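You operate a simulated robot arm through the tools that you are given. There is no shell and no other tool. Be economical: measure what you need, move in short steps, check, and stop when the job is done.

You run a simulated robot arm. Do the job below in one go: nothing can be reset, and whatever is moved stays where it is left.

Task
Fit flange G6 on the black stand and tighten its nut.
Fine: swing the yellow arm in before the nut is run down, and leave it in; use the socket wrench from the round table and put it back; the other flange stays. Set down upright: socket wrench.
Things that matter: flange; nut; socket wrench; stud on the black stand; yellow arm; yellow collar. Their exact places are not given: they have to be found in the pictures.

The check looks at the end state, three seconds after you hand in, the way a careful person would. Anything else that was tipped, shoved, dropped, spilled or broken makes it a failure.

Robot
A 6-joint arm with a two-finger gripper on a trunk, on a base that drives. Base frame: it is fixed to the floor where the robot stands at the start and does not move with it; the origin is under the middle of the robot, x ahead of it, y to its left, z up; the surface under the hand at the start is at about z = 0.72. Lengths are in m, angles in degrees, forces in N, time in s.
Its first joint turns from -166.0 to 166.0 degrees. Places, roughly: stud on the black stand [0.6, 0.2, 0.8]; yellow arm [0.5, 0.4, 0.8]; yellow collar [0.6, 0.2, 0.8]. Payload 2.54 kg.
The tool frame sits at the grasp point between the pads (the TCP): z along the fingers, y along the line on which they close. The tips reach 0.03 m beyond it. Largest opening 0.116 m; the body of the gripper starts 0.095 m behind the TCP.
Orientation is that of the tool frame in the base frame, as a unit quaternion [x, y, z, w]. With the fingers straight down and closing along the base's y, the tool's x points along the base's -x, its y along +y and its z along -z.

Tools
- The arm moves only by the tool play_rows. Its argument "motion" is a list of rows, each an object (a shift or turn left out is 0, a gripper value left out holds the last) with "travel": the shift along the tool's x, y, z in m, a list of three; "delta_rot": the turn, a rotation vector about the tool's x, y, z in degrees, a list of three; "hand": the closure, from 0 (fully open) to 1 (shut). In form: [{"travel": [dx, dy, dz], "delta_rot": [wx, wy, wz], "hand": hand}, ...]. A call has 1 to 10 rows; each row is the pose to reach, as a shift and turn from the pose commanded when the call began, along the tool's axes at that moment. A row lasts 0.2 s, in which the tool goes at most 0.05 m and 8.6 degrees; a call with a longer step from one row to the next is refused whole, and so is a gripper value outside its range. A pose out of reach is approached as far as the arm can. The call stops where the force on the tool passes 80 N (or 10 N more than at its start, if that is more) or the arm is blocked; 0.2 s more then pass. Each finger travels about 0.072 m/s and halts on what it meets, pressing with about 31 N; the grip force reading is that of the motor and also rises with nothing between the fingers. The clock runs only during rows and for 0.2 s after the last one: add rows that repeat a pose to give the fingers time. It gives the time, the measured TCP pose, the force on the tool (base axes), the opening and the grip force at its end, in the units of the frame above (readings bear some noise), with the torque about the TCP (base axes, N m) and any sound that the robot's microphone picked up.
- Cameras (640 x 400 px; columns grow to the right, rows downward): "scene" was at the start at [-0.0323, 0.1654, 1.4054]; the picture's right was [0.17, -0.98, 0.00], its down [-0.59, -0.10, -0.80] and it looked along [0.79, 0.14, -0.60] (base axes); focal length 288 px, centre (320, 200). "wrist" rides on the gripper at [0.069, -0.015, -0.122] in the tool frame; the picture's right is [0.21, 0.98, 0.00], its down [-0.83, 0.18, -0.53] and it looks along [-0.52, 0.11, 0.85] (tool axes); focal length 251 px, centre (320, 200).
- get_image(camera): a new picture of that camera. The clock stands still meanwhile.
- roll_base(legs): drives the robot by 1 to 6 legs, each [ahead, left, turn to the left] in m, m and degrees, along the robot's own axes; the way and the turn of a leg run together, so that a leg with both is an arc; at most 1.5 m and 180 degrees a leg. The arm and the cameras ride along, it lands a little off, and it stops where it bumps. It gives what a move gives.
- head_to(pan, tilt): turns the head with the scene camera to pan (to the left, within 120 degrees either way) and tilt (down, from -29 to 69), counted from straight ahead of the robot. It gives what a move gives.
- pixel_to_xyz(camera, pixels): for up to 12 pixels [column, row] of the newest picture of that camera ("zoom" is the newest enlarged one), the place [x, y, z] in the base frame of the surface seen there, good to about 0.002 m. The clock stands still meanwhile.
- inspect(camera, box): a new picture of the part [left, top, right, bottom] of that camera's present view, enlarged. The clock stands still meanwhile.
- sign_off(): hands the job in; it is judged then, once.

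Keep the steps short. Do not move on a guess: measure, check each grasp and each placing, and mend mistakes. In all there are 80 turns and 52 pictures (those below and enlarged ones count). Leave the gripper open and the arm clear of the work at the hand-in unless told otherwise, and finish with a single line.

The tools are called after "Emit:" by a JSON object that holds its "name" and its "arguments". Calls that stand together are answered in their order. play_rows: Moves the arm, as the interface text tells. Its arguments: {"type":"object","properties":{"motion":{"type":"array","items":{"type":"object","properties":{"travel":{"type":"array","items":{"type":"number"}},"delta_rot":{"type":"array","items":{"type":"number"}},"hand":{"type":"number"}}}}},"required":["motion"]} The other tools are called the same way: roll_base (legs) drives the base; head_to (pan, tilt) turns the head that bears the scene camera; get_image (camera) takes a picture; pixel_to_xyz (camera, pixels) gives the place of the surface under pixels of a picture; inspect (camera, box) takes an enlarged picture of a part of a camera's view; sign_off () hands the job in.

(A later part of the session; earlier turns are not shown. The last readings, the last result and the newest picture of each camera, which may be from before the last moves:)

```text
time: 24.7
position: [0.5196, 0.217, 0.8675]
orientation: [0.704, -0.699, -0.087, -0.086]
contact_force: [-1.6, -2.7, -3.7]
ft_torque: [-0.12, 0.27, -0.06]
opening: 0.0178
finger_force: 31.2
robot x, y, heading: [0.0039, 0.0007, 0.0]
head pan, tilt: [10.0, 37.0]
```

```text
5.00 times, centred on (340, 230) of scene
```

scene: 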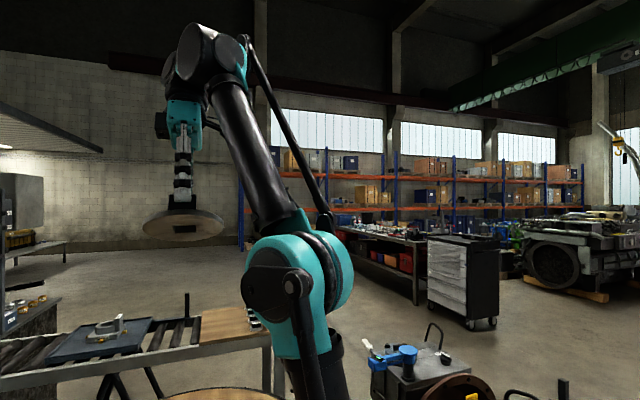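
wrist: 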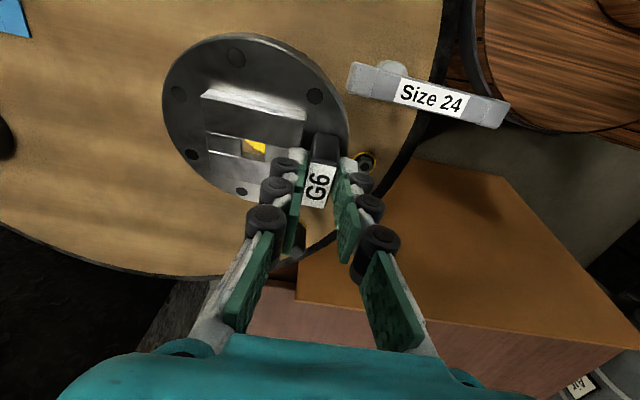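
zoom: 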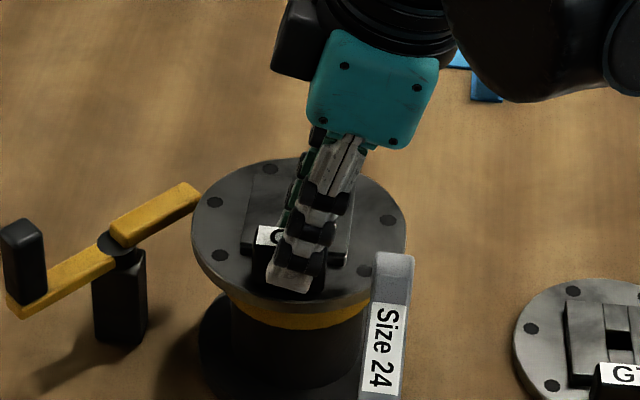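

Contact is light; continue down in small steps.

Emit:
{"name": "play_rows", "arguments": {"motion": [{"travel": [0.0007, 0, 0.003]}, {"travel": [0.0014, 0, 0.006]}, {"travel": [0.0022, 0, 0.009]}, {"travel": [0.0029, 0, 0.012]}, {"travel": [0.0036, 0, 0.015]}, {"travel": [0.0036, 0, 0.015]}]}}

```text
time: 25.9
position: [0.5202, 0.2175, 0.8556]
orientation: [0.704, -0.7, -0.087, -0.087]
contact_force: [-12.1, -10.6, 50.5]
ft_torque: [-0.38, -0.52, -0.37]
opening: 0.0175
finger_force: 30.7
robot x, y, heading: [0.0007, -0.0032, 0.0]
head pan, tilt: [10.0, 37.0]
stopped in row 5: the force on the tool passed its limit at 97 N (the readings are from after the stop); the commanded pose is now the measured one
```

Firm contact at TCP z ≈0.856 (flange bottom ≈ collar top). I look before releasing.

Emit:
{"name": "inspect", "arguments": {"camera": "wrist", "box": [140, 20, 380, 240]}}

Emit:
{"name": "pixel_to_xyz", "arguments": {"camera": "zoom", "pixels": [[284, 212], [333, 222], [333, 258], [284, 248], [276, 226], [342, 240], [215, 140], [400, 180], [307, 230], [160, 200], [460, 150], [280, 40]]}}

```text
1.82 times, centred on (260, 130) of wrist
```

zoom: 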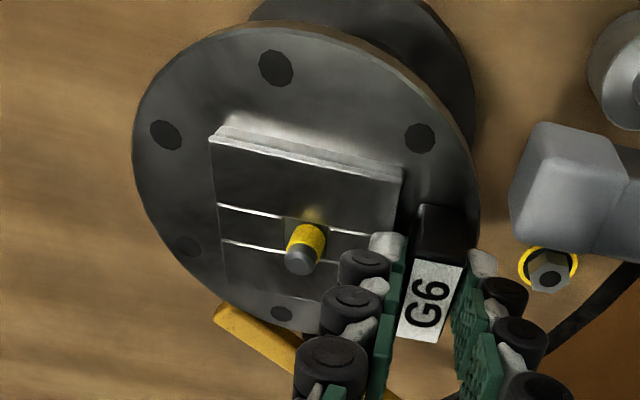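

```text
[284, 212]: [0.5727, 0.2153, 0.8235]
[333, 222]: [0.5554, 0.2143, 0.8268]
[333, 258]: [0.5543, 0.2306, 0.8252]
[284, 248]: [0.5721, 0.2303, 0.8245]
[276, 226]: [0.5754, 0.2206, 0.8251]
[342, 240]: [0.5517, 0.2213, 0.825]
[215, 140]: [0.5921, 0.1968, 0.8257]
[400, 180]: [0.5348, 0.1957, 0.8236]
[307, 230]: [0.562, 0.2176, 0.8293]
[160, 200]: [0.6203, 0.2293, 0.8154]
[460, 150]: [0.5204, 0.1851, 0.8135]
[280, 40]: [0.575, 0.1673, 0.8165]
```

The stud stands through the hole, hub at 0.825, flange flat on the collar. I open the fingers a little and back off along the tool.

Emit:
{"name": "play_rows", "arguments": {"motion": [{"hand": 0.7}, {"travel": [0, 0, 0]}, {"travel": [-0.004, 0, -0.016]}, {"travel": [-0.012, 0, -0.05]}, {"travel": [-0.02, 0, -0.09]}]}}

Emit:
{"name": "inspect", "arguments": {"camera": "wrist", "box": [160, 20, 400, 240]}}

Emit:
{"name": "inspect", "arguments": {"camera": "scene", "box": [270, 190, 390, 310]}}

```text
time: 27.1
position: [0.5241, 0.2161, 0.947]
orientation: [0.705, -0.698, -0.087, -0.087]
contact_force: [0.3, -0.4, -0.5]
ft_torque: [0.0, 0.04, 0.0]
opening: 0.0351
finger_force: 0.0
robot x, y, heading: [-0.0027, 0.0026, -0.1]
head pan, tilt: [10.0, 37.0]
```

```text
1.82 times, centred on (280, 130) of wrist
```

zoom: 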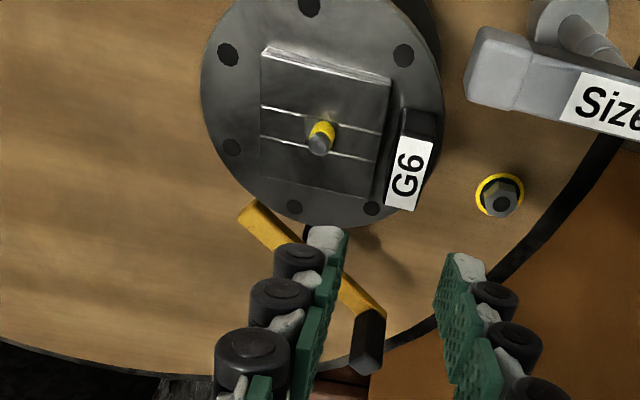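

```text
3.33 times, centred on (330, 250) of scene
```

zoom: 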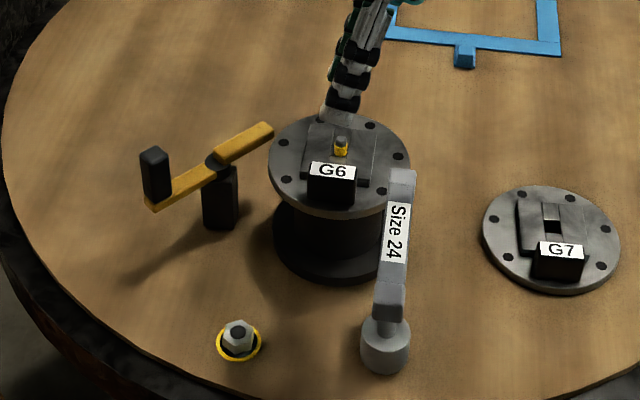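

Flange sits. Check level and height (scene zoom), before swinging the arm.

Emit:
{"name": "pixel_to_xyz", "arguments": {"camera": "zoom", "pixels": [[272, 165], [406, 165], [320, 205], [365, 118], [320, 150], [365, 150], [341, 140], [341, 155], [310, 130], [333, 175], [330, 210], [300, 250]]}}

Emit:
{"name": "pixel_to_xyz", "arguments": {"camera": "zoom", "pixels": [[155, 153], [148, 165], [165, 165], [155, 190], [170, 200], [200, 185], [217, 160], [240, 145], [265, 128], [222, 200], [238, 328], [238, 340]]}}

```text
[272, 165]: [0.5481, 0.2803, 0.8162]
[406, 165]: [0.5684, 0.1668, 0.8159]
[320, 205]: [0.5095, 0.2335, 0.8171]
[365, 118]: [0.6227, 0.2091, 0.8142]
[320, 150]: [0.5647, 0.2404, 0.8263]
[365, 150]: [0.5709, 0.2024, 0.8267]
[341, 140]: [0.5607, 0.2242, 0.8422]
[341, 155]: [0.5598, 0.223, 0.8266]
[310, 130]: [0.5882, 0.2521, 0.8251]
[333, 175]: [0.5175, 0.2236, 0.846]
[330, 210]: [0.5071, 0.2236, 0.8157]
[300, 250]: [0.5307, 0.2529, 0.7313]
```

```text
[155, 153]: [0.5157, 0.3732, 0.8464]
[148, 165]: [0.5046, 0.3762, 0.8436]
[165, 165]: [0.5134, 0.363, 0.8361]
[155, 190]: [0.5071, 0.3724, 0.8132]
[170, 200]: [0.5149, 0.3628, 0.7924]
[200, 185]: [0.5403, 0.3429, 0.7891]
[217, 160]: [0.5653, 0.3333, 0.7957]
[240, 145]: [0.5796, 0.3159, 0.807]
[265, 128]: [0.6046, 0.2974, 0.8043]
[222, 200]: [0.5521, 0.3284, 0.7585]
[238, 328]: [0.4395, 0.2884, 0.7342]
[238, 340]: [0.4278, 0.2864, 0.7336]
```

Flange is level, seated at rim top 0.816. Next the yellow arm: knob at (0.511, 0.3695, top 0.847), pivot (0.56, 0.333). First I straighten the hand.

Emit:
{"name": "play_rows", "arguments": {"motion": [{"delta_rot": [0, 7, 0]}, {"delta_rot": [0, 14.1, 0], "hand": 0.5}, {"delta_rot": [0, 14.1, 0]}]}}

Emit:
{"name": "play_rows", "arguments": {"motion": [{"travel": [-0.03, 0, 0], "delta_rot": [0, 0, -7]}, {"travel": [-0.06, 0.002, 0], "delta_rot": [0, 0, -14]}, {"travel": [-0.09, 0.004, 0], "delta_rot": [0, 0, -21]}, {"travel": [-0.12, 0.007, 0], "delta_rot": [0, 0, -28]}, {"travel": [-0.14, 0.01, 0], "delta_rot": [0, 0, -35]}, {"travel": [-0.153, 0.013, 0], "delta_rot": [0, 0, -43]}, {"travel": [-0.153, 0.013, 0.01], "delta_rot": [0, 0, -51]}, {"travel": [-0.153, 0.013, 0.02], "delta_rot": [0, 0, -53]}, {"travel": [-0.153, 0.013, 0.02], "delta_rot": [0, 0, -53]}]}}

Emit:
{"name": "get_image", "arguments": {"camera": "wrist"}}

```text
time: 27.9
position: [0.523, 0.2147, 0.9458]
orientation: [0.71, -0.704, 0.0, 0.001]
contact_force: [0.0, 0.1, -0.4]
ft_torque: [0.0, 0.02, 0.0]
opening: 0.058
finger_force: 0.0
robot x, y, heading: [0.0006, 0.0007, 0.1]
head pan, tilt: [10.0, 37.0]
```

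```text
time: 29.9
position: [0.5068, 0.368, 0.9252]
orientation: [0.95, -0.313, -0.001, 0.0]
contact_force: [-0.3, -0.5, 0.5]
ft_torque: [0.01, 0.01, -0.01]
opening: 0.0579
finger_force: 0.1
robot x, y, heading: [0.0009, -0.0009, -0.0]
head pan, tilt: [10.0, 37.0]
```

```text
13 pictures are left
```

wrist: 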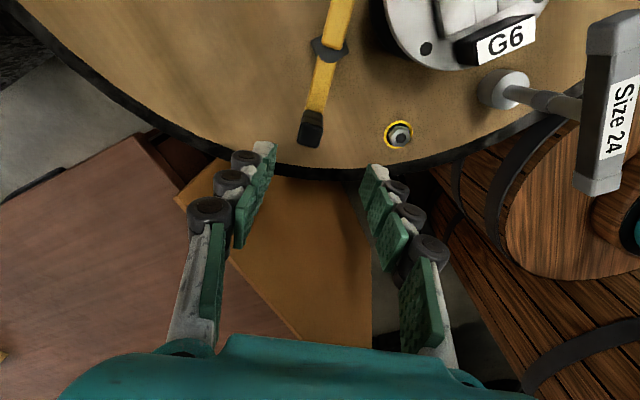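

I check the knob and nut in this picture.

Emit:
{"name": "pixel_to_xyz", "arguments": {"camera": "wrist", "pixels": [[303, 128], [321, 131], [318, 145], [301, 140], [311, 115], [310, 137], [400, 130], [392, 135], [408, 138], [400, 145], [508, 85], [612, 100]]}}

```text
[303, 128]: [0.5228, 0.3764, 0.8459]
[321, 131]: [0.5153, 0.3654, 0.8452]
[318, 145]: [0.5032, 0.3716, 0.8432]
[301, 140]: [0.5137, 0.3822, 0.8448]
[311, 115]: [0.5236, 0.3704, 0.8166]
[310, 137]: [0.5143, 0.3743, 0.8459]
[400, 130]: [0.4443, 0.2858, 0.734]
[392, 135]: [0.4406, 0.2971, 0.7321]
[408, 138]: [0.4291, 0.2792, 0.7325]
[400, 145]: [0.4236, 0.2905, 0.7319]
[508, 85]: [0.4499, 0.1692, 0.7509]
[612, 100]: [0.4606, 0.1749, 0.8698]
```

Knob centre (0.513, 0.3735). I go down over it and grip.

Emit:
{"name": "play_rows", "arguments": {"motion": [{"travel": [0.0015, -0.008, 0]}, {"travel": [0.0015, -0.008, 0.045]}, {"travel": [0.0015, -0.008, 0.088]}, {"travel": [0.0015, -0.008, 0.088], "hand": 0.82}, {"travel": [0.0015, -0.008, 0.088]}, {"travel": [0.0015, -0.008, 0.088], "hand": 1}, {"travel": [0.0015, -0.008, 0.088]}]}}

```text
time: 31.4
position: [0.5127, 0.3745, 0.838]
orientation: [0.95, -0.313, -0.001, 0.001]
contact_force: [5.3, 7.8, -6.8]
ft_torque: [0.15, -0.22, -0.67]
opening: 0.0201
finger_force: 45.2
robot x, y, heading: [0.0004, 0.0021, 0.0]
head pan, tilt: [10.0, 37.0]
```

Knob gripped (0.020). I swing the arm clockwise along its arc about the pivot by ~49° so the tip points at the stand.

Emit:
{"name": "play_rows", "arguments": {"motion": [{"travel": [0.0009, -0.0077, 0], "delta_rot": [0, 0, 7]}, {"travel": [0.0027, -0.0153, 0], "delta_rot": [0, 0, 14]}, {"travel": [0.0055, -0.0225, 0], "delta_rot": [0, 0, 21]}, {"travel": [0.0091, -0.0294, 0], "delta_rot": [0, 0, 28]}, {"travel": [0.0135, -0.0358, 0], "delta_rot": [0, 0, 35]}, {"travel": [0.0186, -0.0416, 0], "delta_rot": [0, 0, 42]}, {"travel": [0.0245, -0.0467, 0], "delta_rot": [0, 0, 49]}]}}

Emit:
{"name": "get_image", "arguments": {"camera": "scene"}}

```text
time: 33.0
position: [0.5613, 0.3987, 0.8378]
orientation: [0.734, -0.679, 0.001, 0.001]
contact_force: [-12.0, -3.6, -21.9]
ft_torque: [0.64, 0.33, -0.85]
opening: 0.0199
finger_force: 44.5
robot x, y, heading: [0.0009, -0.0017, 0.0]
head pan, tilt: [10.0, 37.0]
```

```text
12 pictures are left
```

scene: 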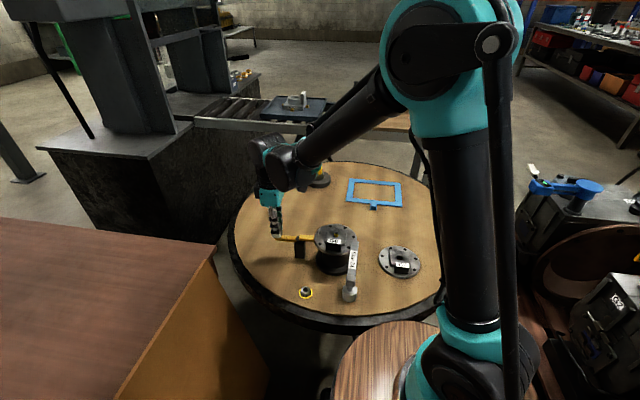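

The arm now points at the stand. Measuring its line.

Emit:
{"name": "pixel_to_xyz", "arguments": {"camera": "scene", "pixels": [[313, 238], [308, 238], [305, 238], [300, 239], [296, 239], [288, 238], [282, 237], [316, 235], [316, 243], [334, 231], [320, 250], [352, 236]]}}

```text
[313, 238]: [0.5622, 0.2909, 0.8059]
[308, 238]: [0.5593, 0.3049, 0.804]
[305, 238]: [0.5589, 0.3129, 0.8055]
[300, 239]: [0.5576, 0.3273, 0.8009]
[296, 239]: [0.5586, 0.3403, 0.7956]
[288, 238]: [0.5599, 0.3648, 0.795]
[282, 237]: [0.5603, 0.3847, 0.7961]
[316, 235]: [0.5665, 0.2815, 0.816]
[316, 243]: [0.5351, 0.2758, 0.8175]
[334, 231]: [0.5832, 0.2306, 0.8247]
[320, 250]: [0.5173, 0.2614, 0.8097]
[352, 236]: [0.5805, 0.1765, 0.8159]
```

Arm line runs at x≈0.56 toward the stud (0.565): within ~2°. I try 4° further gently to feel for a stop.

Emit:
{"name": "play_rows", "arguments": {"motion": [{"travel": [0.0002, -0.0022, 0], "delta_rot": [0, 0, 2]}, {"travel": [0.0003, -0.0044, 0], "delta_rot": [0, 0, 4]}, {"travel": [0.0003, -0.0044, 0], "delta_rot": [0, 0, 4]}]}}

```text
time: 33.9
position: [0.5623, 0.3985, 0.8396]
orientation: [0.71, -0.704, -0.002, 0.001]
contact_force: [-32.0, 1.0, -27.4]
ft_torque: [0.1, 0.73, -0.68]
opening: 0.0198
finger_force: 44.7
robot x, y, heading: [0.0013, -0.0045, -0.1]
head pan, tilt: [10.0, 37.0]
```

The force rose to 32 N with hardly any motion: the arm is at its inner stop. I release and lift away.

Emit:
{"name": "play_rows", "arguments": {"motion": [{"travel": [0, 0.003, 0], "hand": 0.5}, {"travel": [0, 0.003, 0]}, {"travel": [0, 0.003, -0.03]}, {"travel": [0, 0.003, -0.07]}, {"travel": [0, 0.003, -0.11]}, {"travel": [0, 0.003, -0.15]}]}}

Emit:
{"name": "inspect", "arguments": {"camera": "scene", "box": [265, 215, 375, 310]}}

Emit:
{"name": "pixel_to_xyz", "arguments": {"camera": "zoom", "pixels": [[230, 435], [228, 420], [248, 432], [210, 432], [228, 447], [228, 380], [405, 85], [405, 100], [350, 140], [470, 140], [100, 80], [230, 130]]}}

```text
time: 35.2
position: [0.5632, 0.3975, 0.9903]
orientation: [0.71, -0.704, -0.001, 0.0]
contact_force: [0.1, 0.0, 0.0]
ft_torque: [-0.02, 0.0, -0.01]
opening: 0.058
finger_force: 0.0
robot x, y, heading: [0.0019, -0.0005, 0.1]
head pan, tilt: [10.0, 37.0]
```

```text
4.21 times, centred on (320, 262) of scene
```

zoom: 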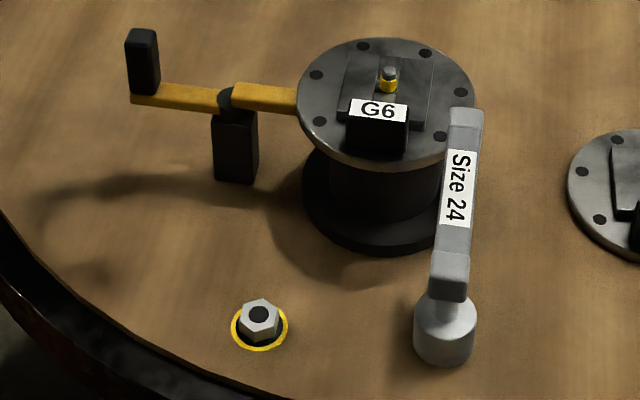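

```text
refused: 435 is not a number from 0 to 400
```

The arm is in, tip under the flange rim. Now I measure the nut, stud and wrench.

Emit:
{"name": "pixel_to_xyz", "arguments": {"camera": "zoom", "pixels": [[246, 318], [269, 318], [258, 302], [258, 336], [242, 312], [277, 312], [389, 70], [389, 95], [383, 80], [395, 80], [445, 312], [420, 312]]}}

Emit:
{"name": "pixel_to_xyz", "arguments": {"camera": "zoom", "pixels": [[468, 310], [455, 302], [440, 345], [465, 113], [452, 250], [464, 250], [436, 250], [448, 290], [432, 292], [466, 292], [482, 113], [450, 113]]}}

```text
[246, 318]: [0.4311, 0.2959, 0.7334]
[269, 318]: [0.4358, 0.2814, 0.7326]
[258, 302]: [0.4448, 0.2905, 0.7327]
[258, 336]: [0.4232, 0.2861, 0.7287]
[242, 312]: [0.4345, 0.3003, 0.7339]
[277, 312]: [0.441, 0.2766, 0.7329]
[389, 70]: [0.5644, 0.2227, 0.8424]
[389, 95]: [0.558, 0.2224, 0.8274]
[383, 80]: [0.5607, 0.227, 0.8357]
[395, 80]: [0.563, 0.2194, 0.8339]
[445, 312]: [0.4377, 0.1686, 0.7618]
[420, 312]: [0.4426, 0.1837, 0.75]
```

```text
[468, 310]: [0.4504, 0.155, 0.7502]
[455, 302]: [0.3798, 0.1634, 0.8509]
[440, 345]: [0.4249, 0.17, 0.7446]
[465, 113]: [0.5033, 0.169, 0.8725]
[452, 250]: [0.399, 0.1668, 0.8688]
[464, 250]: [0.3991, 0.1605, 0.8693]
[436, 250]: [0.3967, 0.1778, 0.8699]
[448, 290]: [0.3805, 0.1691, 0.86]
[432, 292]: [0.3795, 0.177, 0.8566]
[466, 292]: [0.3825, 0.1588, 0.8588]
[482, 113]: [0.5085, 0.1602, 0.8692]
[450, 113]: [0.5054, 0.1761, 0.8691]
```

Nut centre (0.434, 0.288), top 0.7335, 24 mm across flats, flats' normals near 41.5°/101.5°/161.5°. I move above it, turned 41.5° counter-clockwise so the fingers meet flats.

Emit:
{"name": "play_rows", "arguments": {"motion": [{"travel": [0.018, 0.022, 0.01], "delta_rot": [0, 0, -7]}, {"travel": [0.036, 0.043, 0.03], "delta_rot": [0, 0, -14]}, {"travel": [0.054, 0.065, 0.055], "delta_rot": [0, 0, -21]}, {"travel": [0.072, 0.087, 0.085], "delta_rot": [0, 0, -28]}, {"travel": [0.09, 0.108, 0.115], "delta_rot": [0, 0, -35]}, {"travel": [0.1085, 0.13, 0.14], "delta_rot": [0, 0, -41.5]}, {"travel": [0.1085, 0.13, 0.14], "delta_rot": [0, 0, -41.5]}]}}

Emit:
{"name": "get_image", "arguments": {"camera": "wrist"}}

```text
time: 36.9
position: [0.4326, 0.2886, 0.8484]
orientation: [0.914, -0.406, -0.002, 0.0]
contact_force: [-1.0, 0.1, 0.5]
ft_torque: [-0.01, 0.01, 0.01]
opening: 0.0582
finger_force: 0.1
robot x, y, heading: [-0.0001, 0.0002, 0.2]
head pan, tilt: [10.0, 37.0]
```

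```text
10 pictures are left
```

wrist: 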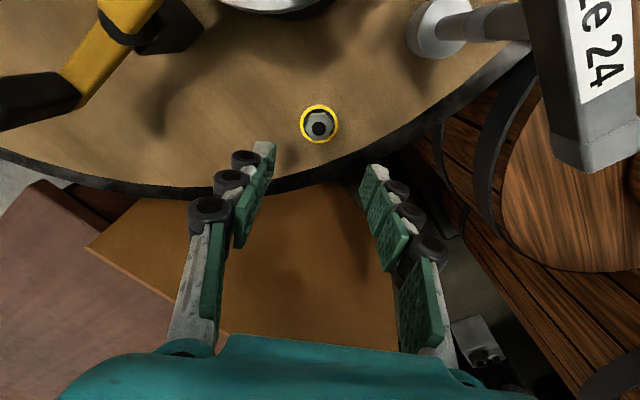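

Emit:
{"name": "pixel_to_xyz", "arguments": {"camera": "wrist", "pixels": [[307, 125], [333, 125], [320, 112], [311, 133], [328, 133], [319, 138], [320, 128], [303, 125], [337, 125]]}}

```text
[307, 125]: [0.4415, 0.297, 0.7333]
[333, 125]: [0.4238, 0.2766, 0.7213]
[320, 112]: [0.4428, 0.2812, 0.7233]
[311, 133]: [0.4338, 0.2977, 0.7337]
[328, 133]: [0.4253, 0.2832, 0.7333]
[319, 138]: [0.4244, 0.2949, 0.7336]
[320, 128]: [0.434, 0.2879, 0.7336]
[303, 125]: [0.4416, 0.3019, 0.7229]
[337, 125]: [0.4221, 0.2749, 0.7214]
```

Centre confirmed (0.434, 0.2885). Descend to tips just above the table and close.

Emit:
{"name": "play_rows", "arguments": {"motion": [{"travel": [0.001, -0.001, 0.04]}, {"travel": [0.001, -0.001, 0.075]}, {"travel": [0.001, -0.001, 0.0955]}, {"travel": [0.001, -0.001, 0.0955], "hand": 0.75}, {"travel": [0.001, -0.001, 0.0955], "hand": 1}, {"travel": [0.001, -0.001, 0.0955]}, {"travel": [0.001, -0.001, 0.0955]}]}}

```text
time: 38.5
position: [0.4339, 0.2883, 0.754]
orientation: [0.914, -0.407, -0.001, 0.0]
contact_force: [1.0, 0.3, -0.5]
ft_torque: [0.02, 0.02, 0.04]
opening: 0.0257
finger_force: 30.5
robot x, y, heading: [-0.0006, 0.0018, 0.4]
head pan, tilt: [10.0, 37.0]
```

Nut gripped (0.0257). Lift and carry it above the stud.

Emit:
{"name": "play_rows", "arguments": {"motion": [{"travel": [0, 0, -0.02]}, {"travel": [0, 0, -0.06]}, {"travel": [0, 0, -0.1]}, {"travel": [0.01, -0.004, -0.14]}, {"travel": [0.04, -0.016, -0.17]}, {"travel": [0.075, -0.03, -0.17]}, {"travel": [0.11, -0.043, -0.17]}, {"travel": [0.136, -0.0537, -0.17]}, {"travel": [0.136, -0.0537, -0.17]}]}}

Emit:
{"name": "inspect", "arguments": {"camera": "wrist", "box": [200, 60, 440, 240]}}

```text
time: 40.5
position: [0.567, 0.2218, 0.9254]
orientation: [0.914, -0.406, -0.001, 0.0]
contact_force: [0.2, -0.5, -0.7]
ft_torque: [0.0, -0.01, -0.03]
opening: 0.0253
finger_force: 31.3
robot x, y, heading: [0.0004, -0.0031, 0.2]
head pan, tilt: [10.0, 37.0]
```

```text
2.22 times, centred on (320, 150) of wrist
```

zoom: 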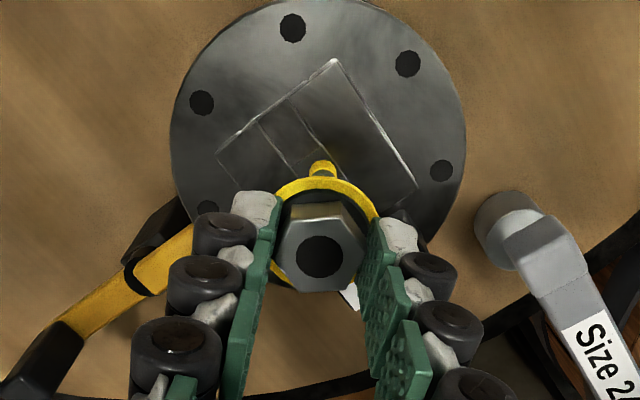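

A yellow ring appears around the nut; I check its height (attached to the nut or not) and the nut's centre.

Emit:
{"name": "pixel_to_xyz", "arguments": {"camera": "zoom", "pixels": [[320, 184], [340, 187], [295, 188], [365, 205], [300, 215], [340, 215], [285, 255], [355, 255], [318, 285], [320, 165], [345, 295], [320, 255]]}}

```text
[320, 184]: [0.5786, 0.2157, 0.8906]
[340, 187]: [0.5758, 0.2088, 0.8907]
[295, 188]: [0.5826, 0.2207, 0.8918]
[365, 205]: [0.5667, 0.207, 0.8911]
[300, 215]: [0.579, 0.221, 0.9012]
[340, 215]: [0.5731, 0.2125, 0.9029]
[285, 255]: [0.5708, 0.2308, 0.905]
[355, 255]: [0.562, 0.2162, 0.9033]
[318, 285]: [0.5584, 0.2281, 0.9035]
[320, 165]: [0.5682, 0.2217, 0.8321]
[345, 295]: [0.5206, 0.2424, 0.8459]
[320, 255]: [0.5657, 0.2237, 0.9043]
```

The ring belongs to the nut (its flange). Nut is over the stud within ~1 mm. I lower until it just meets the stud tip.

Emit:
{"name": "play_rows", "arguments": {"motion": [{"travel": [-0.0007, 0.0007, 0.02]}, {"travel": [-0.0007, 0.0007, 0.038]}, {"travel": [-0.0007, 0.0007, 0.043]}, {"travel": [-0.0007, 0.0007, 0.046]}, {"travel": [-0.0007, 0.0007, 0.048]}, {"travel": [-0.0007, 0.0007, 0.049]}, {"travel": [-0.0007, 0.0007, 0.049]}]}}

```text
time: 42.0
position: [0.5654, 0.2231, 0.8746]
orientation: [0.914, -0.406, -0.001, 0.0]
contact_force: [-0.6, 0.6, -0.3]
ft_torque: [-0.02, -0.03, 0.0]
opening: 0.0254
finger_force: 30.8
robot x, y, heading: [0.0022, -0.0014, 0.1]
head pan, tilt: [10.0, 37.0]
```

No contact yet; lower 6 mm more in 1 mm steps.

Emit:
{"name": "play_rows", "arguments": {"motion": [{"travel": [0, 0, 0.001]}, {"travel": [0, 0, 0.002]}, {"travel": [0, 0, 0.003]}, {"travel": [0, 0, 0.004]}, {"travel": [0, 0, 0.005]}, {"travel": [0, 0, 0.005]}]}}

```text
time: 43.5
position: [0.5638, 0.2217, 0.8708]
orientation: [0.914, -0.406, -0.002, 0.0]
contact_force: [1.2, 2.0, 10.9]
ft_torque: [0.08, -0.08, 0.02]
opening: 0.0256
finger_force: 30.9
robot x, y, heading: [0.0012, -0.0024, 0.1]
head pan, tilt: [10.0, 37.0]
```

11 N at nut base ≈0.835: the lead end is inside and the thread is met. I turn clockwise 80° with a slight downward feed.

Emit:
{"name": "play_rows", "arguments": {"motion": [{"travel": [0, 0, 0], "delta_rot": [0, 0, 8]}, {"travel": [0, 0, 0.0001], "delta_rot": [0, 0, 16]}, {"travel": [0, 0, 0.0002], "delta_rot": [0, 0, 24]}, {"travel": [0, 0, 0.0003], "delta_rot": [0, 0, 32]}, {"travel": [0, 0, 0.0004], "delta_rot": [0, 0, 40]}, {"travel": [0, 0, 0.0005], "delta_rot": [0, 0, 48]}, {"travel": [0, 0, 0.0006], "delta_rot": [0, 0, 56]}, {"travel": [0, 0, 0.0007], "delta_rot": [0, 0, 64]}, {"travel": [0, 0, 0.0008], "delta_rot": [0, 0, 72]}, {"travel": [0, 0, 0.0009], "delta_rot": [0, 0, 80]}]}}

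```text
time: 45.6
position: [0.5632, 0.2234, 0.868]
orientation: [-0.437, 0.899, 0.0, 0.0]
contact_force: [-8.2, 3.3, -8.2]
ft_torque: [0.11, 0.22, 0.02]
opening: 0.0231
finger_force: 30.9
robot x, y, heading: [0.0031, -0.0011, 0.0]
head pan, tilt: [10.0, 37.0]
```

The nut is drawing itself down (−8 N): the thread has caught. I continue another 80° with more feed.

Emit:
{"name": "play_rows", "arguments": {"motion": [{"travel": [0, 0, 0.0005], "delta_rot": [0, 0, 8]}, {"travel": [0, 0, 0.0008], "delta_rot": [0, 0, 16]}, {"travel": [0, 0, 0.0011], "delta_rot": [0, 0, 24]}, {"travel": [0, 0, 0.0014], "delta_rot": [0, 0, 32]}, {"travel": [0, 0, 0.0017], "delta_rot": [0, 0, 40]}, {"travel": [0, 0, 0.002], "delta_rot": [0, 0, 48]}, {"travel": [0, 0, 0.0023], "delta_rot": [0, 0, 56]}, {"travel": [0, 0, 0.0026], "delta_rot": [0, 0, 64]}, {"travel": [0, 0, 0.0028], "delta_rot": [0, 0, 72]}, {"travel": [0, 0, 0.003], "delta_rot": [0, 0, 80]}]}}

```text
time: 47.9
position: [0.5621, 0.222, 0.8657]
orientation: [0.243, 0.97, 0.0, 0.0]
contact_force: [-14.3, 12.4, 6.7]
ft_torque: [0.35, 0.46, 0.04]
opening: 0.0234
finger_force: 31.3
robot x, y, heading: [0.0026, 0.0029, -0.1]
head pan, tilt: [10.0, 37.0]
```

Turning works. I continue another 80° clockwise with ~1 mm feed and a 1 mm lateral relief.

Emit:
{"name": "play_rows", "arguments": {"motion": [{"travel": [0.001, 0.0003, 0], "delta_rot": [0, 0, 8]}, {"travel": [0.0013, 0.0004, 0], "delta_rot": [0, 0, 16]}, {"travel": [0.0013, 0.0004, 0.0002], "delta_rot": [0, 0, 24]}, {"travel": [0.0013, 0.0004, 0.0003], "delta_rot": [0, 0, 32]}, {"travel": [0.0013, 0.0004, 0.0004], "delta_rot": [0, 0, 40]}, {"travel": [0.0013, 0.0004, 0.0005], "delta_rot": [0, 0, 48]}, {"travel": [0.0013, 0.0004, 0.0006], "delta_rot": [0, 0, 56]}, {"travel": [0.0013, 0.0004, 0.0007], "delta_rot": [0, 0, 64]}, {"travel": [0.0013, 0.0004, 0.0008], "delta_rot": [0, 0, 72]}, {"travel": [0.0013, 0.0004, 0.001], "delta_rot": [0, 0, 80]}]}}

```text
time: 50.0
position: [0.5633, 0.2239, 0.8648]
orientation: [0.81, 0.587, -0.001, 0.0]
contact_force: [-2.1, -8.4, -4.7]
ft_torque: [-0.35, 0.06, 0.03]
opening: 0.0233
finger_force: 31.2
robot x, y, heading: [0.0023, -0.0006, -0.1]
head pan, tilt: [10.0, 37.0]
```

Still advancing freely. Another 80° with 1.5 mm feed.

Emit:
{"name": "play_rows", "arguments": {"motion": [{"travel": [0, 0, 0.0003], "delta_rot": [0, 0, 8]}, {"travel": [0, 0, 0.0005], "delta_rot": [0, 0, 16]}, {"travel": [0, 0, 0.0006], "delta_rot": [0, 0, 24]}, {"travel": [0, 0, 0.0008], "delta_rot": [0, 0, 32]}, {"travel": [0, 0, 0.0009], "delta_rot": [0, 0, 40]}, {"travel": [0, 0, 0.001], "delta_rot": [0, 0, 48]}, {"travel": [0, 0, 0.0011], "delta_rot": [0, 0, 56]}, {"travel": [0, 0, 0.0012], "delta_rot": [0, 0, 64]}, {"travel": [0, 0, 0.0013], "delta_rot": [0, 0, 72]}, {"travel": [0, 0, 0.0014], "delta_rot": [0, 0, 80]}]}}

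Emit:
{"name": "inspect", "arguments": {"camera": "scene", "box": [300, 200, 370, 260]}}

```text
time: 51.1
position: [0.5647, 0.2212, 0.8635]
orientation: [0.932, 0.362, -0.004, -0.017]
contact_force: [-41.1, 48.1, -5.2]
ft_torque: [1.12, 1.18, 0.08]
opening: 0.0247
finger_force: 31.8
out of reach, approached as far as the arm can: row 4, 5
robot x, y, heading: [-0.0027, 0.0035, 0.2]
head pan, tilt: [10.0, 37.0]
stopped in row 5: the force on the tool passed its limit at 95 N (the readings are from after the stop); the commanded pose is now the measured one
```

```text
6.67 times, centred on (335, 230) of scene
```

zoom: 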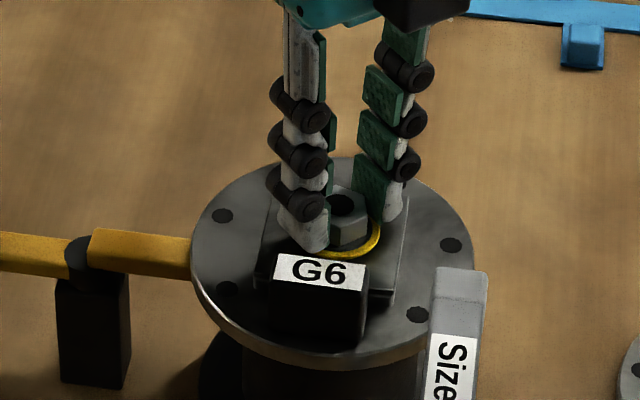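

The wrist joint limit is reached; the nut is on. Measure nut height from this picture, and release.

Emit:
{"name": "pixel_to_xyz", "arguments": {"camera": "zoom", "pixels": [[345, 215], [365, 208], [345, 230], [375, 240], [345, 253], [400, 260], [345, 200], [300, 345]]}}

Emit:
{"name": "play_rows", "arguments": {"motion": [{"hand": 0.68}, {"hand": 0.68}, {"travel": [0, 0, -0.015]}, {"travel": [0, 0, -0.045]}, {"travel": [0, 0, -0.08]}, {"travel": [0, 0, -0.12]}, {"travel": [0, 0, -0.12]}]}}

Emit:
{"name": "inspect", "arguments": {"camera": "scene", "box": [300, 200, 380, 310]}}

```text
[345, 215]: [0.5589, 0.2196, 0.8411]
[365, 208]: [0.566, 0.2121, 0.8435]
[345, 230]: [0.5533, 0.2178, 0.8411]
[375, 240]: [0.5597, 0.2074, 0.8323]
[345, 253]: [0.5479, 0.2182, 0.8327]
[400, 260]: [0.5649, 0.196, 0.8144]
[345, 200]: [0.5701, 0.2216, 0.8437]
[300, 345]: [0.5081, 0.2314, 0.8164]
```

```text
time: 52.7
position: [0.5709, 0.2121, 0.983]
orientation: [0.934, 0.358, -0.003, -0.014]
contact_force: [0.2, -0.5, 0.4]
ft_torque: [0.03, 0.04, 0.02]
opening: 0.0371
finger_force: 0.1
robot x, y, heading: [-0.0008, 0.0009, -0.1]
head pan, tilt: [10.0, 37.0]
```

```text
3.64 times, centred on (340, 255) of scene
```

zoom: 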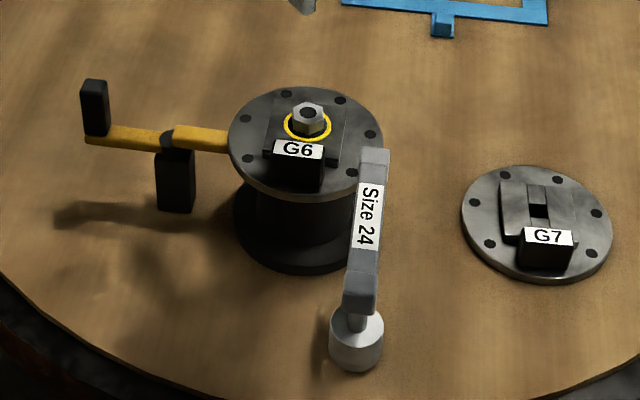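

The nut holds on the stud. Measure nut hex orientation/height and the wrench handle.

Emit:
{"name": "pixel_to_xyz", "arguments": {"camera": "zoom", "pixels": [[308, 112], [308, 104], [295, 115], [322, 116], [308, 124], [308, 138], [287, 128], [330, 128], [371, 200], [375, 152], [362, 290], [356, 330]]}}

Emit:
{"name": "pixel_to_xyz", "arguments": {"camera": "zoom", "pixels": [[335, 330], [380, 330], [357, 340], [345, 318], [370, 318], [355, 200], [383, 200], [349, 270], [376, 270], [361, 310], [388, 158], [362, 158]]}}

```text
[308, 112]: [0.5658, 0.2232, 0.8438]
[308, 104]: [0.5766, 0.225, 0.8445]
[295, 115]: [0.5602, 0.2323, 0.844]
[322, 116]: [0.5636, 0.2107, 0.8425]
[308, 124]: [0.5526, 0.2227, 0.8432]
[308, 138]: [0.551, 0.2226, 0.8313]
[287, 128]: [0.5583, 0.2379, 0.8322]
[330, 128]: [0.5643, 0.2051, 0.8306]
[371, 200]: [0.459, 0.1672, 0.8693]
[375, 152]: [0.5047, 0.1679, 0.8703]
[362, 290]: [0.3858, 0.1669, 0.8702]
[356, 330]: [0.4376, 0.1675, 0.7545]
```

```text
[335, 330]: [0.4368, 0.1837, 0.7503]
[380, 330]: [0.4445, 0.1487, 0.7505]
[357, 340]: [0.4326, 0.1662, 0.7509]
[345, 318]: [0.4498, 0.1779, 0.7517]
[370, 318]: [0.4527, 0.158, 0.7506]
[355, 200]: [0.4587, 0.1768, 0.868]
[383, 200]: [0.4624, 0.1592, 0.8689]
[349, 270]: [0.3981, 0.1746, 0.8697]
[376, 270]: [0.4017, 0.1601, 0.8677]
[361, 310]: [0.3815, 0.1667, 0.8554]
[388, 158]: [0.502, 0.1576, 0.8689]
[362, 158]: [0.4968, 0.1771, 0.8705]
```

Nut top 0.844, still ~4–5 mm above seat. Wrench handle centre (0.444, 0.167), 18 mm wide, top 0.8695. I move above it and unwind the wrist counter-clockwise for a long clockwise stroke.

Emit:
{"name": "play_rows", "arguments": {"motion": [{"travel": [-0.0125, -0.005, 0], "delta_rot": [0, 0, -8.5]}, {"travel": [-0.025, -0.01, 0], "delta_rot": [0, 0, -17]}, {"travel": [-0.0375, -0.0155, 0], "delta_rot": [0, 0, -25.5]}, {"travel": [-0.05, -0.0206, 0], "delta_rot": [0, 0, -34]}, {"travel": [-0.0625, -0.0258, 0], "delta_rot": [0, 0, -42.5]}, {"travel": [-0.075, -0.031, 0], "delta_rot": [0, 0, -51]}, {"travel": [-0.0875, -0.036, 0], "delta_rot": [0, 0, -59.5]}, {"travel": [-0.1, -0.0412, 0], "delta_rot": [0, 0, -68]}, {"travel": [-0.1125, -0.0464, 0], "delta_rot": [0, 0, -76.5]}, {"travel": [-0.1247, -0.0515, 0], "delta_rot": [0, 0, -85]}]}}

Emit:
{"name": "play_rows", "arguments": {"motion": [{"delta_rot": [0, 0, -8.5]}, {"delta_rot": [0, 0, -17]}, {"delta_rot": [0, 0, -25.5]}, {"delta_rot": [0, 0, -34]}, {"delta_rot": [0, 0, -42.5]}, {"delta_rot": [0, 0, -51]}, {"delta_rot": [0, 0, -59.5]}, {"delta_rot": [0, 0, -68]}, {"delta_rot": [0, 0, -76.5]}, {"delta_rot": [0, 0, -85]}]}}

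Emit:
{"name": "play_rows", "arguments": {"motion": [{"delta_rot": [0, 0, -8.5]}, {"delta_rot": [0, 0, -17]}, {"delta_rot": [0, 0, -25.5]}, {"delta_rot": [0, 0, -34]}, {"delta_rot": [0, 0, -42.5]}, {"delta_rot": [0, 0, -51]}, {"delta_rot": [0, 0, -59.5]}, {"delta_rot": [0, 0, -68]}, {"delta_rot": [0, 0, -76.5]}, {"delta_rot": [0, 0, -85]}]}}

```text
time: 54.9
position: [0.4445, 0.1677, 0.9838]
orientation: [0.445, 0.895, 0.008, -0.012]
contact_force: [-1.1, 0.5, -0.2]
ft_torque: [0.0, 0.01, 0.02]
opening: 0.037
finger_force: 0.0
robot x, y, heading: [0.0023, -0.0022, 0.1]
head pan, tilt: [10.0, 37.0]
```

```text
time: 57.1
position: [0.4444, 0.1673, 0.9843]
orientation: [-0.275, 0.961, 0.014, -0.004]
contact_force: [-0.2, -1.1, 0.2]
ft_torque: [-0.01, 0.0, 0.0]
opening: 0.0371
finger_force: 0.1
robot x, y, heading: [0.0003, 0.0009, -0.0]
head pan, tilt: [10.0, 37.0]
```

```text
time: 59.3
position: [0.4438, 0.1678, 0.9847]
orientation: [0.852, -0.523, -0.013, -0.007]
contact_force: [0.3, 0.7, 1.1]
ft_torque: [0.01, 0.0, 0.0]
opening: 0.0375
finger_force: 0.1
robot x, y, heading: [-0.0021, -0.001, -0.2]
head pan, tilt: [10.0, 37.0]
```

Now 63° more, after removing a 1.7° tilt.

Emit:
{"name": "play_rows", "arguments": {"motion": [{"delta_rot": [0, 1.7, 0], "hand": 0.55}]}}

Emit:
{"name": "play_rows", "arguments": {"motion": [{"delta_rot": [0, 0, -8]}, {"delta_rot": [0, 0, -16]}, {"delta_rot": [0, 0, -24]}, {"delta_rot": [0, 0, -32]}, {"delta_rot": [0, 0, -40]}, {"delta_rot": [0, 0, -48]}, {"delta_rot": [0, 0, -56]}, {"delta_rot": [0, 0, -63]}, {"delta_rot": [0, 0, -63]}]}}

```text
time: 59.7
position: [0.4451, 0.1679, 0.9844]
orientation: [0.851, -0.524, 0.0, 0.002]
contact_force: [-0.5, -0.7, -0.2]
ft_torque: [-0.02, 0.01, 0.0]
opening: 0.0521
finger_force: 0.0
robot x, y, heading: [-0.0009, 0.0003, -0.2]
head pan, tilt: [10.0, 37.0]
```

```text
time: 61.7
position: [0.4436, 0.167, 0.9855]
orientation: [1.0, 0.0, -0.001, 0.001]
contact_force: [-0.1, -0.2, -0.4]
ft_torque: [0.0, 0.04, -0.01]
opening: 0.0523
finger_force: 0.0
robot x, y, heading: [0.0035, 0.0004, 0.1]
head pan, tilt: [10.0, 37.0]
```

Hand aligned over the handle. Descend to z 0.862 and grip it.

Emit:
{"name": "play_rows", "arguments": {"motion": [{"travel": [0, 0, 0.045]}, {"travel": [0, 0, 0.085]}, {"travel": [0, 0, 0.11]}, {"travel": [0, 0, 0.1235]}, {"travel": [0, 0, 0.1235], "hand": 0.82}, {"travel": [0, 0, 0.1235], "hand": 1}, {"travel": [0, 0, 0.1235]}, {"travel": [0, 0, 0.1235]}]}}

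```text
time: 63.5
position: [0.4427, 0.1685, 0.8597]
orientation: [1.0, -0.001, 0.0, 0.001]
contact_force: [0.1, -0.3, 0.2]
ft_torque: [-0.02, 0.0, 0.02]
opening: 0.0187
finger_force: 31.1
robot x, y, heading: [-0.0015, 0.0023, -0.1]
head pan, tilt: [10.0, 37.0]
```

Gripped (0.0187). Lift straight up 0.155 m and carry above the nut, slowly.

Emit:
{"name": "play_rows", "arguments": {"motion": [{"travel": [0, 0, -0.02]}, {"travel": [0, 0, -0.06]}, {"travel": [0, 0, -0.1]}, {"travel": [0, 0, -0.14]}, {"travel": [0, 0, -0.158]}, {"travel": [0.03, -0.014, -0.158]}, {"travel": [0.06, -0.028, -0.158]}, {"travel": [0.09, -0.042, -0.158]}, {"travel": [0.115, -0.053, -0.158]}, {"travel": [0.122, -0.056, -0.158]}]}}

Emit:
{"name": "inspect", "arguments": {"camera": "scene", "box": [290, 140, 390, 260]}}

```text
time: 65.7
position: [0.5664, 0.2224, 1.02]
orientation: [1.0, -0.001, -0.001, 0.001]
contact_force: [-0.1, -0.2, -2.1]
ft_torque: [0.0, 0.01, 0.03]
opening: 0.0183
finger_force: 31.0
robot x, y, heading: [-0.0008, 0.0009, 0.1]
head pan, tilt: [10.0, 37.0]
```

```text
3.33 times, centred on (340, 200) of scene
```

zoom: 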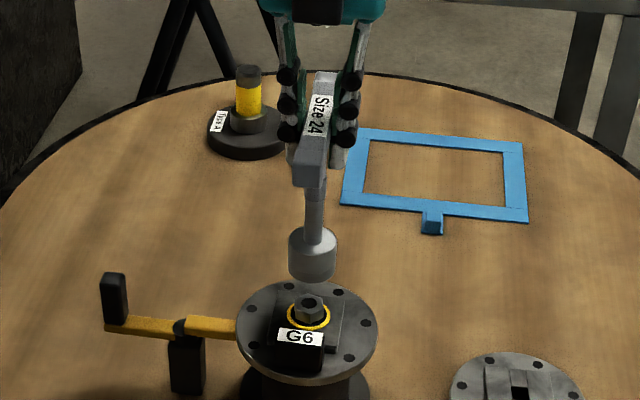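

Measuring socket centre versus nut.

Emit:
{"name": "pixel_to_xyz", "arguments": {"camera": "zoom", "pixels": [[290, 240], [334, 240], [312, 265], [312, 278], [292, 262], [333, 262], [314, 205], [309, 298], [309, 307], [298, 305], [320, 307], [312, 248]]}}

```text
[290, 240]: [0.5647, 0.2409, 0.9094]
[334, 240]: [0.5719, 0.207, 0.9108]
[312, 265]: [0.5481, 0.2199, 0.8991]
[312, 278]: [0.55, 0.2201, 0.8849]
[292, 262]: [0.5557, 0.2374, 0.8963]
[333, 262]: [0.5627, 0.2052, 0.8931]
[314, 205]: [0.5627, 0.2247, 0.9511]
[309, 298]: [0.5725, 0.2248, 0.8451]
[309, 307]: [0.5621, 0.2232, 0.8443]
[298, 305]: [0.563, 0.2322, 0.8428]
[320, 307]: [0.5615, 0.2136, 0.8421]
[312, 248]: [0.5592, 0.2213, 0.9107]
```

Socket centre (0.567, 0.2235), nut (0.565, 0.2235). Shift −2 mm in x and lower to just over the nut top.

Emit:
{"name": "play_rows", "arguments": {"motion": [{"travel": [-0.002, 0, 0.012]}, {"travel": [-0.002, 0, 0.024]}, {"travel": [-0.002, 0, 0.032]}, {"travel": [-0.002, 0, 0.035]}, {"travel": [-0.002, 0, 0.037]}, {"travel": [-0.002, 0, 0.039]}, {"travel": [-0.002, 0, 0.041]}, {"travel": [-0.002, 0, 0.041]}]}}

```text
time: 67.5
position: [0.5641, 0.2227, 0.9786]
orientation: [1.0, -0.001, -0.001, 0.002]
contact_force: [-1.4, -0.4, -4.3]
ft_torque: [-0.02, 0.1, -0.02]
opening: 0.0184
finger_force: 30.7
robot x, y, heading: [-0.0043, -0.002, 0.0]
head pan, tilt: [10.0, 37.0]
```

No resistance with the socket ~6 mm over the nut. Lower further in 1 mm steps.

Emit:
{"name": "play_rows", "arguments": {"motion": [{"travel": [0, 0, 0.001]}, {"travel": [0, 0, 0.002]}, {"travel": [0, 0, 0.003]}, {"travel": [0, 0, 0.004]}, {"travel": [0, 0, 0.005]}, {"travel": [0, 0, 0.005]}]}}

```text
time: 68.9
position: [0.5644, 0.2236, 0.9735]
orientation: [1.0, 0.0, 0.0, 0.0]
contact_force: [-5.9, 1.2, -0.4]
ft_torque: [-0.02, 0.75, 0.01]
opening: 0.0184
finger_force: 31.5
robot x, y, heading: [0.0019, 0.0011, -0.0]
head pan, tilt: [10.0, 37.0]
```

Socket is over the nut (bottom ≈0.8325). Relieve 1 mm in x and turn clockwise 80° with 1 mm feed.

Emit:
{"name": "play_rows", "arguments": {"motion": [{"travel": [-0.001, 0, 0.0002], "delta_rot": [0, 0, 8]}, {"travel": [-0.001, 0, 0.0003], "delta_rot": [0, 0, 16]}, {"travel": [-0.001, 0, 0.0004], "delta_rot": [0, 0, 24]}, {"travel": [-0.001, 0, 0.0005], "delta_rot": [0, 0, 32]}, {"travel": [-0.001, 0, 0.0006], "delta_rot": [0, 0, 40]}, {"travel": [-0.001, 0, 0.0007], "delta_rot": [0, 0, 48]}, {"travel": [-0.001, 0, 0.0008], "delta_rot": [0, 0, 56]}, {"travel": [-0.001, 0, 0.0009], "delta_rot": [0, 0, 64]}, {"travel": [-0.001, 0, 0.001], "delta_rot": [0, 0, 72]}, {"travel": [-0.001, 0, 0.001], "delta_rot": [0, 0, 80]}]}}

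```text
time: 71.1
position: [0.5639, 0.2234, 0.9714]
orientation: [0.765, -0.644, 0.0, 0.001]
contact_force: [0.0, 1.3, -3.0]
ft_torque: [0.17, 0.04, 0.04]
opening: 0.0185
finger_force: 30.9
robot x, y, heading: [-0.0003, 0.0019, 0.1]
head pan, tilt: [10.0, 37.0]
```

Smooth. Next 80°.

Emit:
{"name": "play_rows", "arguments": {"motion": [{"travel": [0, 0, 0.0002], "delta_rot": [0, 0, 8]}, {"travel": [0, 0, 0.0003], "delta_rot": [0, 0, 16]}, {"travel": [0, 0, 0.0005], "delta_rot": [0, 0, 24]}, {"travel": [0, 0, 0.0006], "delta_rot": [0, 0, 32]}, {"travel": [0, 0, 0.0007], "delta_rot": [0, 0, 40]}, {"travel": [0, 0, 0.0008], "delta_rot": [0, 0, 48]}, {"travel": [0, 0, 0.001], "delta_rot": [0, 0, 56]}, {"travel": [0, 0, 0.0012], "delta_rot": [0, 0, 64]}, {"travel": [0, 0, 0.0013], "delta_rot": [0, 0, 72]}, {"travel": [0, 0, 0.0015], "delta_rot": [0, 0, 80]}]}}

Emit:
{"name": "play_rows", "arguments": {"motion": [{"travel": [0, 0, 0.0002], "delta_rot": [0, 0, 8]}, {"travel": [0, 0, 0.0003], "delta_rot": [0, 0, 16]}, {"travel": [0, 0, 0.0005], "delta_rot": [0, 0, 24]}, {"travel": [0, 0, 0.0006], "delta_rot": [0, 0, 32]}, {"travel": [0, 0, 0.0007], "delta_rot": [0, 0, 40]}, {"travel": [0, 0, 0.0008], "delta_rot": [0, 0, 48]}, {"travel": [0, 0, 0.001], "delta_rot": [0, 0, 56]}, {"travel": [0, 0, 0.0012], "delta_rot": [0, 0, 64]}, {"travel": [0, 0, 0.0013], "delta_rot": [0, 0, 72]}, {"travel": [0, 0, 0.0015], "delta_rot": [0, 0, 80]}]}}

```text
time: 73.3
position: [0.5631, 0.2229, 0.9696]
orientation: [-0.172, 0.985, -0.002, 0.0]
contact_force: [1.1, 0.1, 23.8]
ft_torque: [0.07, -0.1, 0.39]
opening: 0.019
finger_force: 31.3
robot x, y, heading: [-0.0004, 0.0004, -0.1]
head pan, tilt: [10.0, 37.0]
```

```text
time: 75.5
position: [0.5619, 0.2233, 0.9687]
orientation: [0.501, 0.866, -0.001, 0.0]
contact_force: [0.6, 0.8, 7.4]
ft_torque: [0.09, 0.11, 1.93]
opening: 0.0352
finger_force: 31.3
robot x, y, heading: [-0.0003, 0.0022, -0.2]
head pan, tilt: [10.0, 37.0]
```

The opening rose to 0.035: the handle stopped and the hand twisted on it with 1.9 N·m: the nut has gone tight. I look.

Emit:
{"name": "inspect", "arguments": {"camera": "scene", "box": [290, 150, 390, 260]}}

Emit:
{"name": "pixel_to_xyz", "arguments": {"camera": "zoom", "pixels": [[315, 300], [290, 290], [340, 290], [315, 320], [315, 150], [300, 160], [330, 150], [280, 165], [350, 140], [310, 310]]}}

```text
3.64 times, centred on (340, 205) of scene
```

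zoom: 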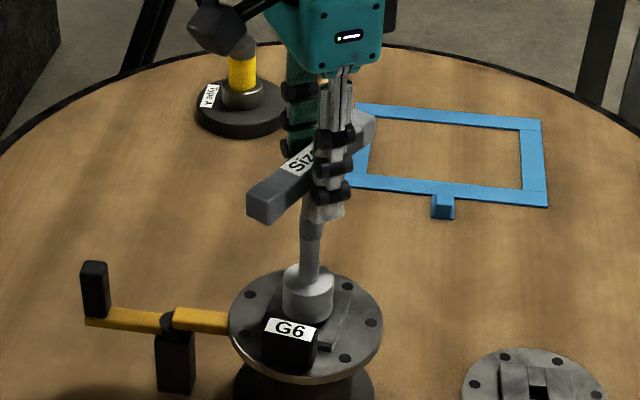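

```text
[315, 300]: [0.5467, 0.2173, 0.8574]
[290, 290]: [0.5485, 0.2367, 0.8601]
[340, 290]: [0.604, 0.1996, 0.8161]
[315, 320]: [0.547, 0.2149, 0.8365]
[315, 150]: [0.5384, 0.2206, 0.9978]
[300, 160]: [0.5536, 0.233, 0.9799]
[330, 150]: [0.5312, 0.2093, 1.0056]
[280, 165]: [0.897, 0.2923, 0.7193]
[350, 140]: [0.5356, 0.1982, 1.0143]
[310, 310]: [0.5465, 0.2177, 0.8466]
```

Emit:
{"name": "pixel_to_xyz", "arguments": {"camera": "zoom", "pixels": [[253, 188], [278, 195], [268, 192], [272, 180], [285, 175], [298, 155], [360, 118], [370, 122], [365, 116], [290, 185], [262, 210], [355, 128]]}}

```text
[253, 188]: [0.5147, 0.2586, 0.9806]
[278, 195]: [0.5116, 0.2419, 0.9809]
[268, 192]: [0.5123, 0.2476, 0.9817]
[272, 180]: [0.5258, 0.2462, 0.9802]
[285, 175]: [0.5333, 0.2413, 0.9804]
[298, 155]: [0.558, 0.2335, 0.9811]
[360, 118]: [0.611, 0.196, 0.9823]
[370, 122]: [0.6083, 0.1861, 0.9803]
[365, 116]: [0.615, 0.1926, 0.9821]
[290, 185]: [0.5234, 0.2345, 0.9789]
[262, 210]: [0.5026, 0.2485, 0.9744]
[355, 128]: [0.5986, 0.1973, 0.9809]
```

The handle turned ~211° and then held (hand slipped 29° on it). I open slightly, turn back 29° to align with the handle, regrip and tighten again to verify.

Emit:
{"name": "play_rows", "arguments": {"motion": [{"hand": 0.62}, {"hand": 0.62, "delta_rot": [0, 0, -7]}, {"delta_rot": [0, 0, -15]}, {"delta_rot": [0, 0, -22]}, {"delta_rot": [0, 0, -29]}, {"delta_rot": [0, 0, -29], "hand": 1}, {"delta_rot": [0, 0, -29]}, {"delta_rot": [0, 0, -29]}]}}

Emit:
{"name": "play_rows", "arguments": {"motion": [{"delta_rot": [0, 0, 5]}, {"delta_rot": [0, 0, 10]}, {"delta_rot": [0, 0, 15]}, {"delta_rot": [0, 0, 15]}]}}

```text
time: 77.3
position: [0.5634, 0.224, 0.968]
orientation: [0.268, 0.963, -0.001, -0.001]
contact_force: [0.4, 0.4, -0.7]
ft_torque: [0.03, -0.03, 0.49]
opening: 0.021
finger_force: 31.2
robot x, y, heading: [0.0011, 0.0025, -0.0]
head pan, tilt: [10.0, 37.0]
```

```text
time: 78.3
position: [0.5637, 0.2233, 0.968]
orientation: [0.392, 0.92, -0.002, 0.0]
contact_force: [-0.5, 0.5, 0.6]
ft_torque: [0.05, 0.02, 1.02]
opening: 0.026
finger_force: 31.2
robot x, y, heading: [-0.0002, 0.004, 0.1]
head pan, tilt: [10.0, 37.0]
```

The nut holds fast (1.0 N·m without motion). I push on further to the highest torque the grip gives.

Emit:
{"name": "play_rows", "arguments": {"motion": [{"delta_rot": [0, 0, 7]}, {"delta_rot": [0, 0, 14]}, {"delta_rot": [0, 0, 21]}, {"delta_rot": [0, 0, 25]}, {"delta_rot": [0, 0, 25]}]}}

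Emit:
{"name": "inspect", "arguments": {"camera": "scene", "box": [290, 150, 390, 260]}}

Emit:
{"name": "pixel_to_xyz", "arguments": {"camera": "zoom", "pixels": [[253, 188], [278, 195], [268, 192], [272, 180], [285, 175], [360, 118], [370, 122], [365, 116], [260, 190], [350, 128]]}}

```text
time: 79.5
position: [0.5623, 0.223, 0.9679]
orientation: [0.582, 0.813, -0.001, 0.0]
contact_force: [0.5, -0.3, 6.0]
ft_torque: [0.03, -0.1, 1.7]
opening: 0.0359
finger_force: 31.1
robot x, y, heading: [0.0001, 0.0018, -0.1]
head pan, tilt: [10.0, 37.0]
```

```text
3.64 times, centred on (340, 205) of scene
```

zoom: 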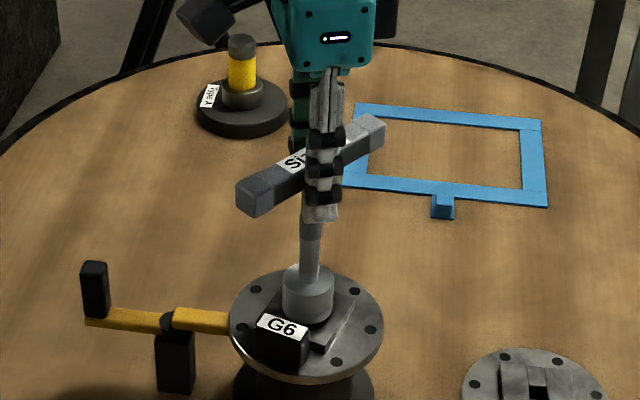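

```text
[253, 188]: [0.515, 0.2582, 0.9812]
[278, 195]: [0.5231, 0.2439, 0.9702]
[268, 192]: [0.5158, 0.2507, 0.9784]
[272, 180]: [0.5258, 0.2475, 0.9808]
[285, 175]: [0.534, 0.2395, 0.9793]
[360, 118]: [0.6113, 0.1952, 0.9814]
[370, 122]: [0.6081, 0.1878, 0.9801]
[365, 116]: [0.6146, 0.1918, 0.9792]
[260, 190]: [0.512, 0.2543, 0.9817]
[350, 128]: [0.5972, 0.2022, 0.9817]
```

The flange has turned a few degrees with the nut (taking up key play), so the nut is clamped. I measure the handle and fin now.

Emit:
{"name": "pixel_to_xyz", "arguments": {"camera": "zoom", "pixels": [[240, 183], [272, 190], [256, 186], [380, 125], [366, 116], [372, 120], [258, 318], [308, 330], [303, 340], [256, 330], [355, 305], [325, 352]]}}

```text
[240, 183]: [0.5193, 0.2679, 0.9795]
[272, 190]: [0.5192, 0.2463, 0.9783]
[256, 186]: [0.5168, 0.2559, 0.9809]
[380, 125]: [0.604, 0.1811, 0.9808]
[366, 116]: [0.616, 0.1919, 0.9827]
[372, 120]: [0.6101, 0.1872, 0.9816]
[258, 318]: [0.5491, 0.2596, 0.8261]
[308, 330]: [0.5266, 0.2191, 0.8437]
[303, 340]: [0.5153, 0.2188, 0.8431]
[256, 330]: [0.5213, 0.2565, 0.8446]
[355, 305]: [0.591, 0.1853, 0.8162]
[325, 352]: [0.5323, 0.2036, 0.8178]
```

Handle at −36.5°. One more stroke: align (−35°), regrip, and twist again to make sure it bites against the key.

Emit:
{"name": "play_rows", "arguments": {"motion": [{"hand": 0.6}, {"delta_rot": [0, 0, -8]}, {"delta_rot": [0, 0, -16]}, {"delta_rot": [0, 0, -24]}, {"delta_rot": [0, 0, -32]}, {"delta_rot": [0, 0, -35]}, {"delta_rot": [0, 0, -35], "hand": 1}, {"delta_rot": [0, 0, -35]}, {"delta_rot": [0, 0, -35]}]}}

Emit:
{"name": "play_rows", "arguments": {"motion": [{"delta_rot": [0, 0, 8]}, {"delta_rot": [0, 0, 16]}, {"delta_rot": [0, 0, 24]}, {"delta_rot": [0, 0, 32]}, {"delta_rot": [0, 0, 32]}]}}

```text
time: 81.5
position: [0.5618, 0.2228, 0.9692]
orientation: [0.31, 0.951, -0.002, -0.001]
contact_force: [0.1, 0.0, -1.2]
ft_torque: [-0.02, -0.01, 0.45]
opening: 0.0187
finger_force: 30.9
robot x, y, heading: [-0.0019, -0.0004, -0.0]
head pan, tilt: [10.0, 37.0]
```

```text
time: 82.7
position: [0.5623, 0.2232, 0.9685]
orientation: [0.561, 0.828, -0.001, 0.001]
contact_force: [-0.7, -0.5, -0.2]
ft_torque: [0.0, 0.03, 1.37]
opening: 0.0313
finger_force: 31.3
robot x, y, heading: [-0.0002, -0.0001, -0.2]
head pan, tilt: [10.0, 37.0]
```

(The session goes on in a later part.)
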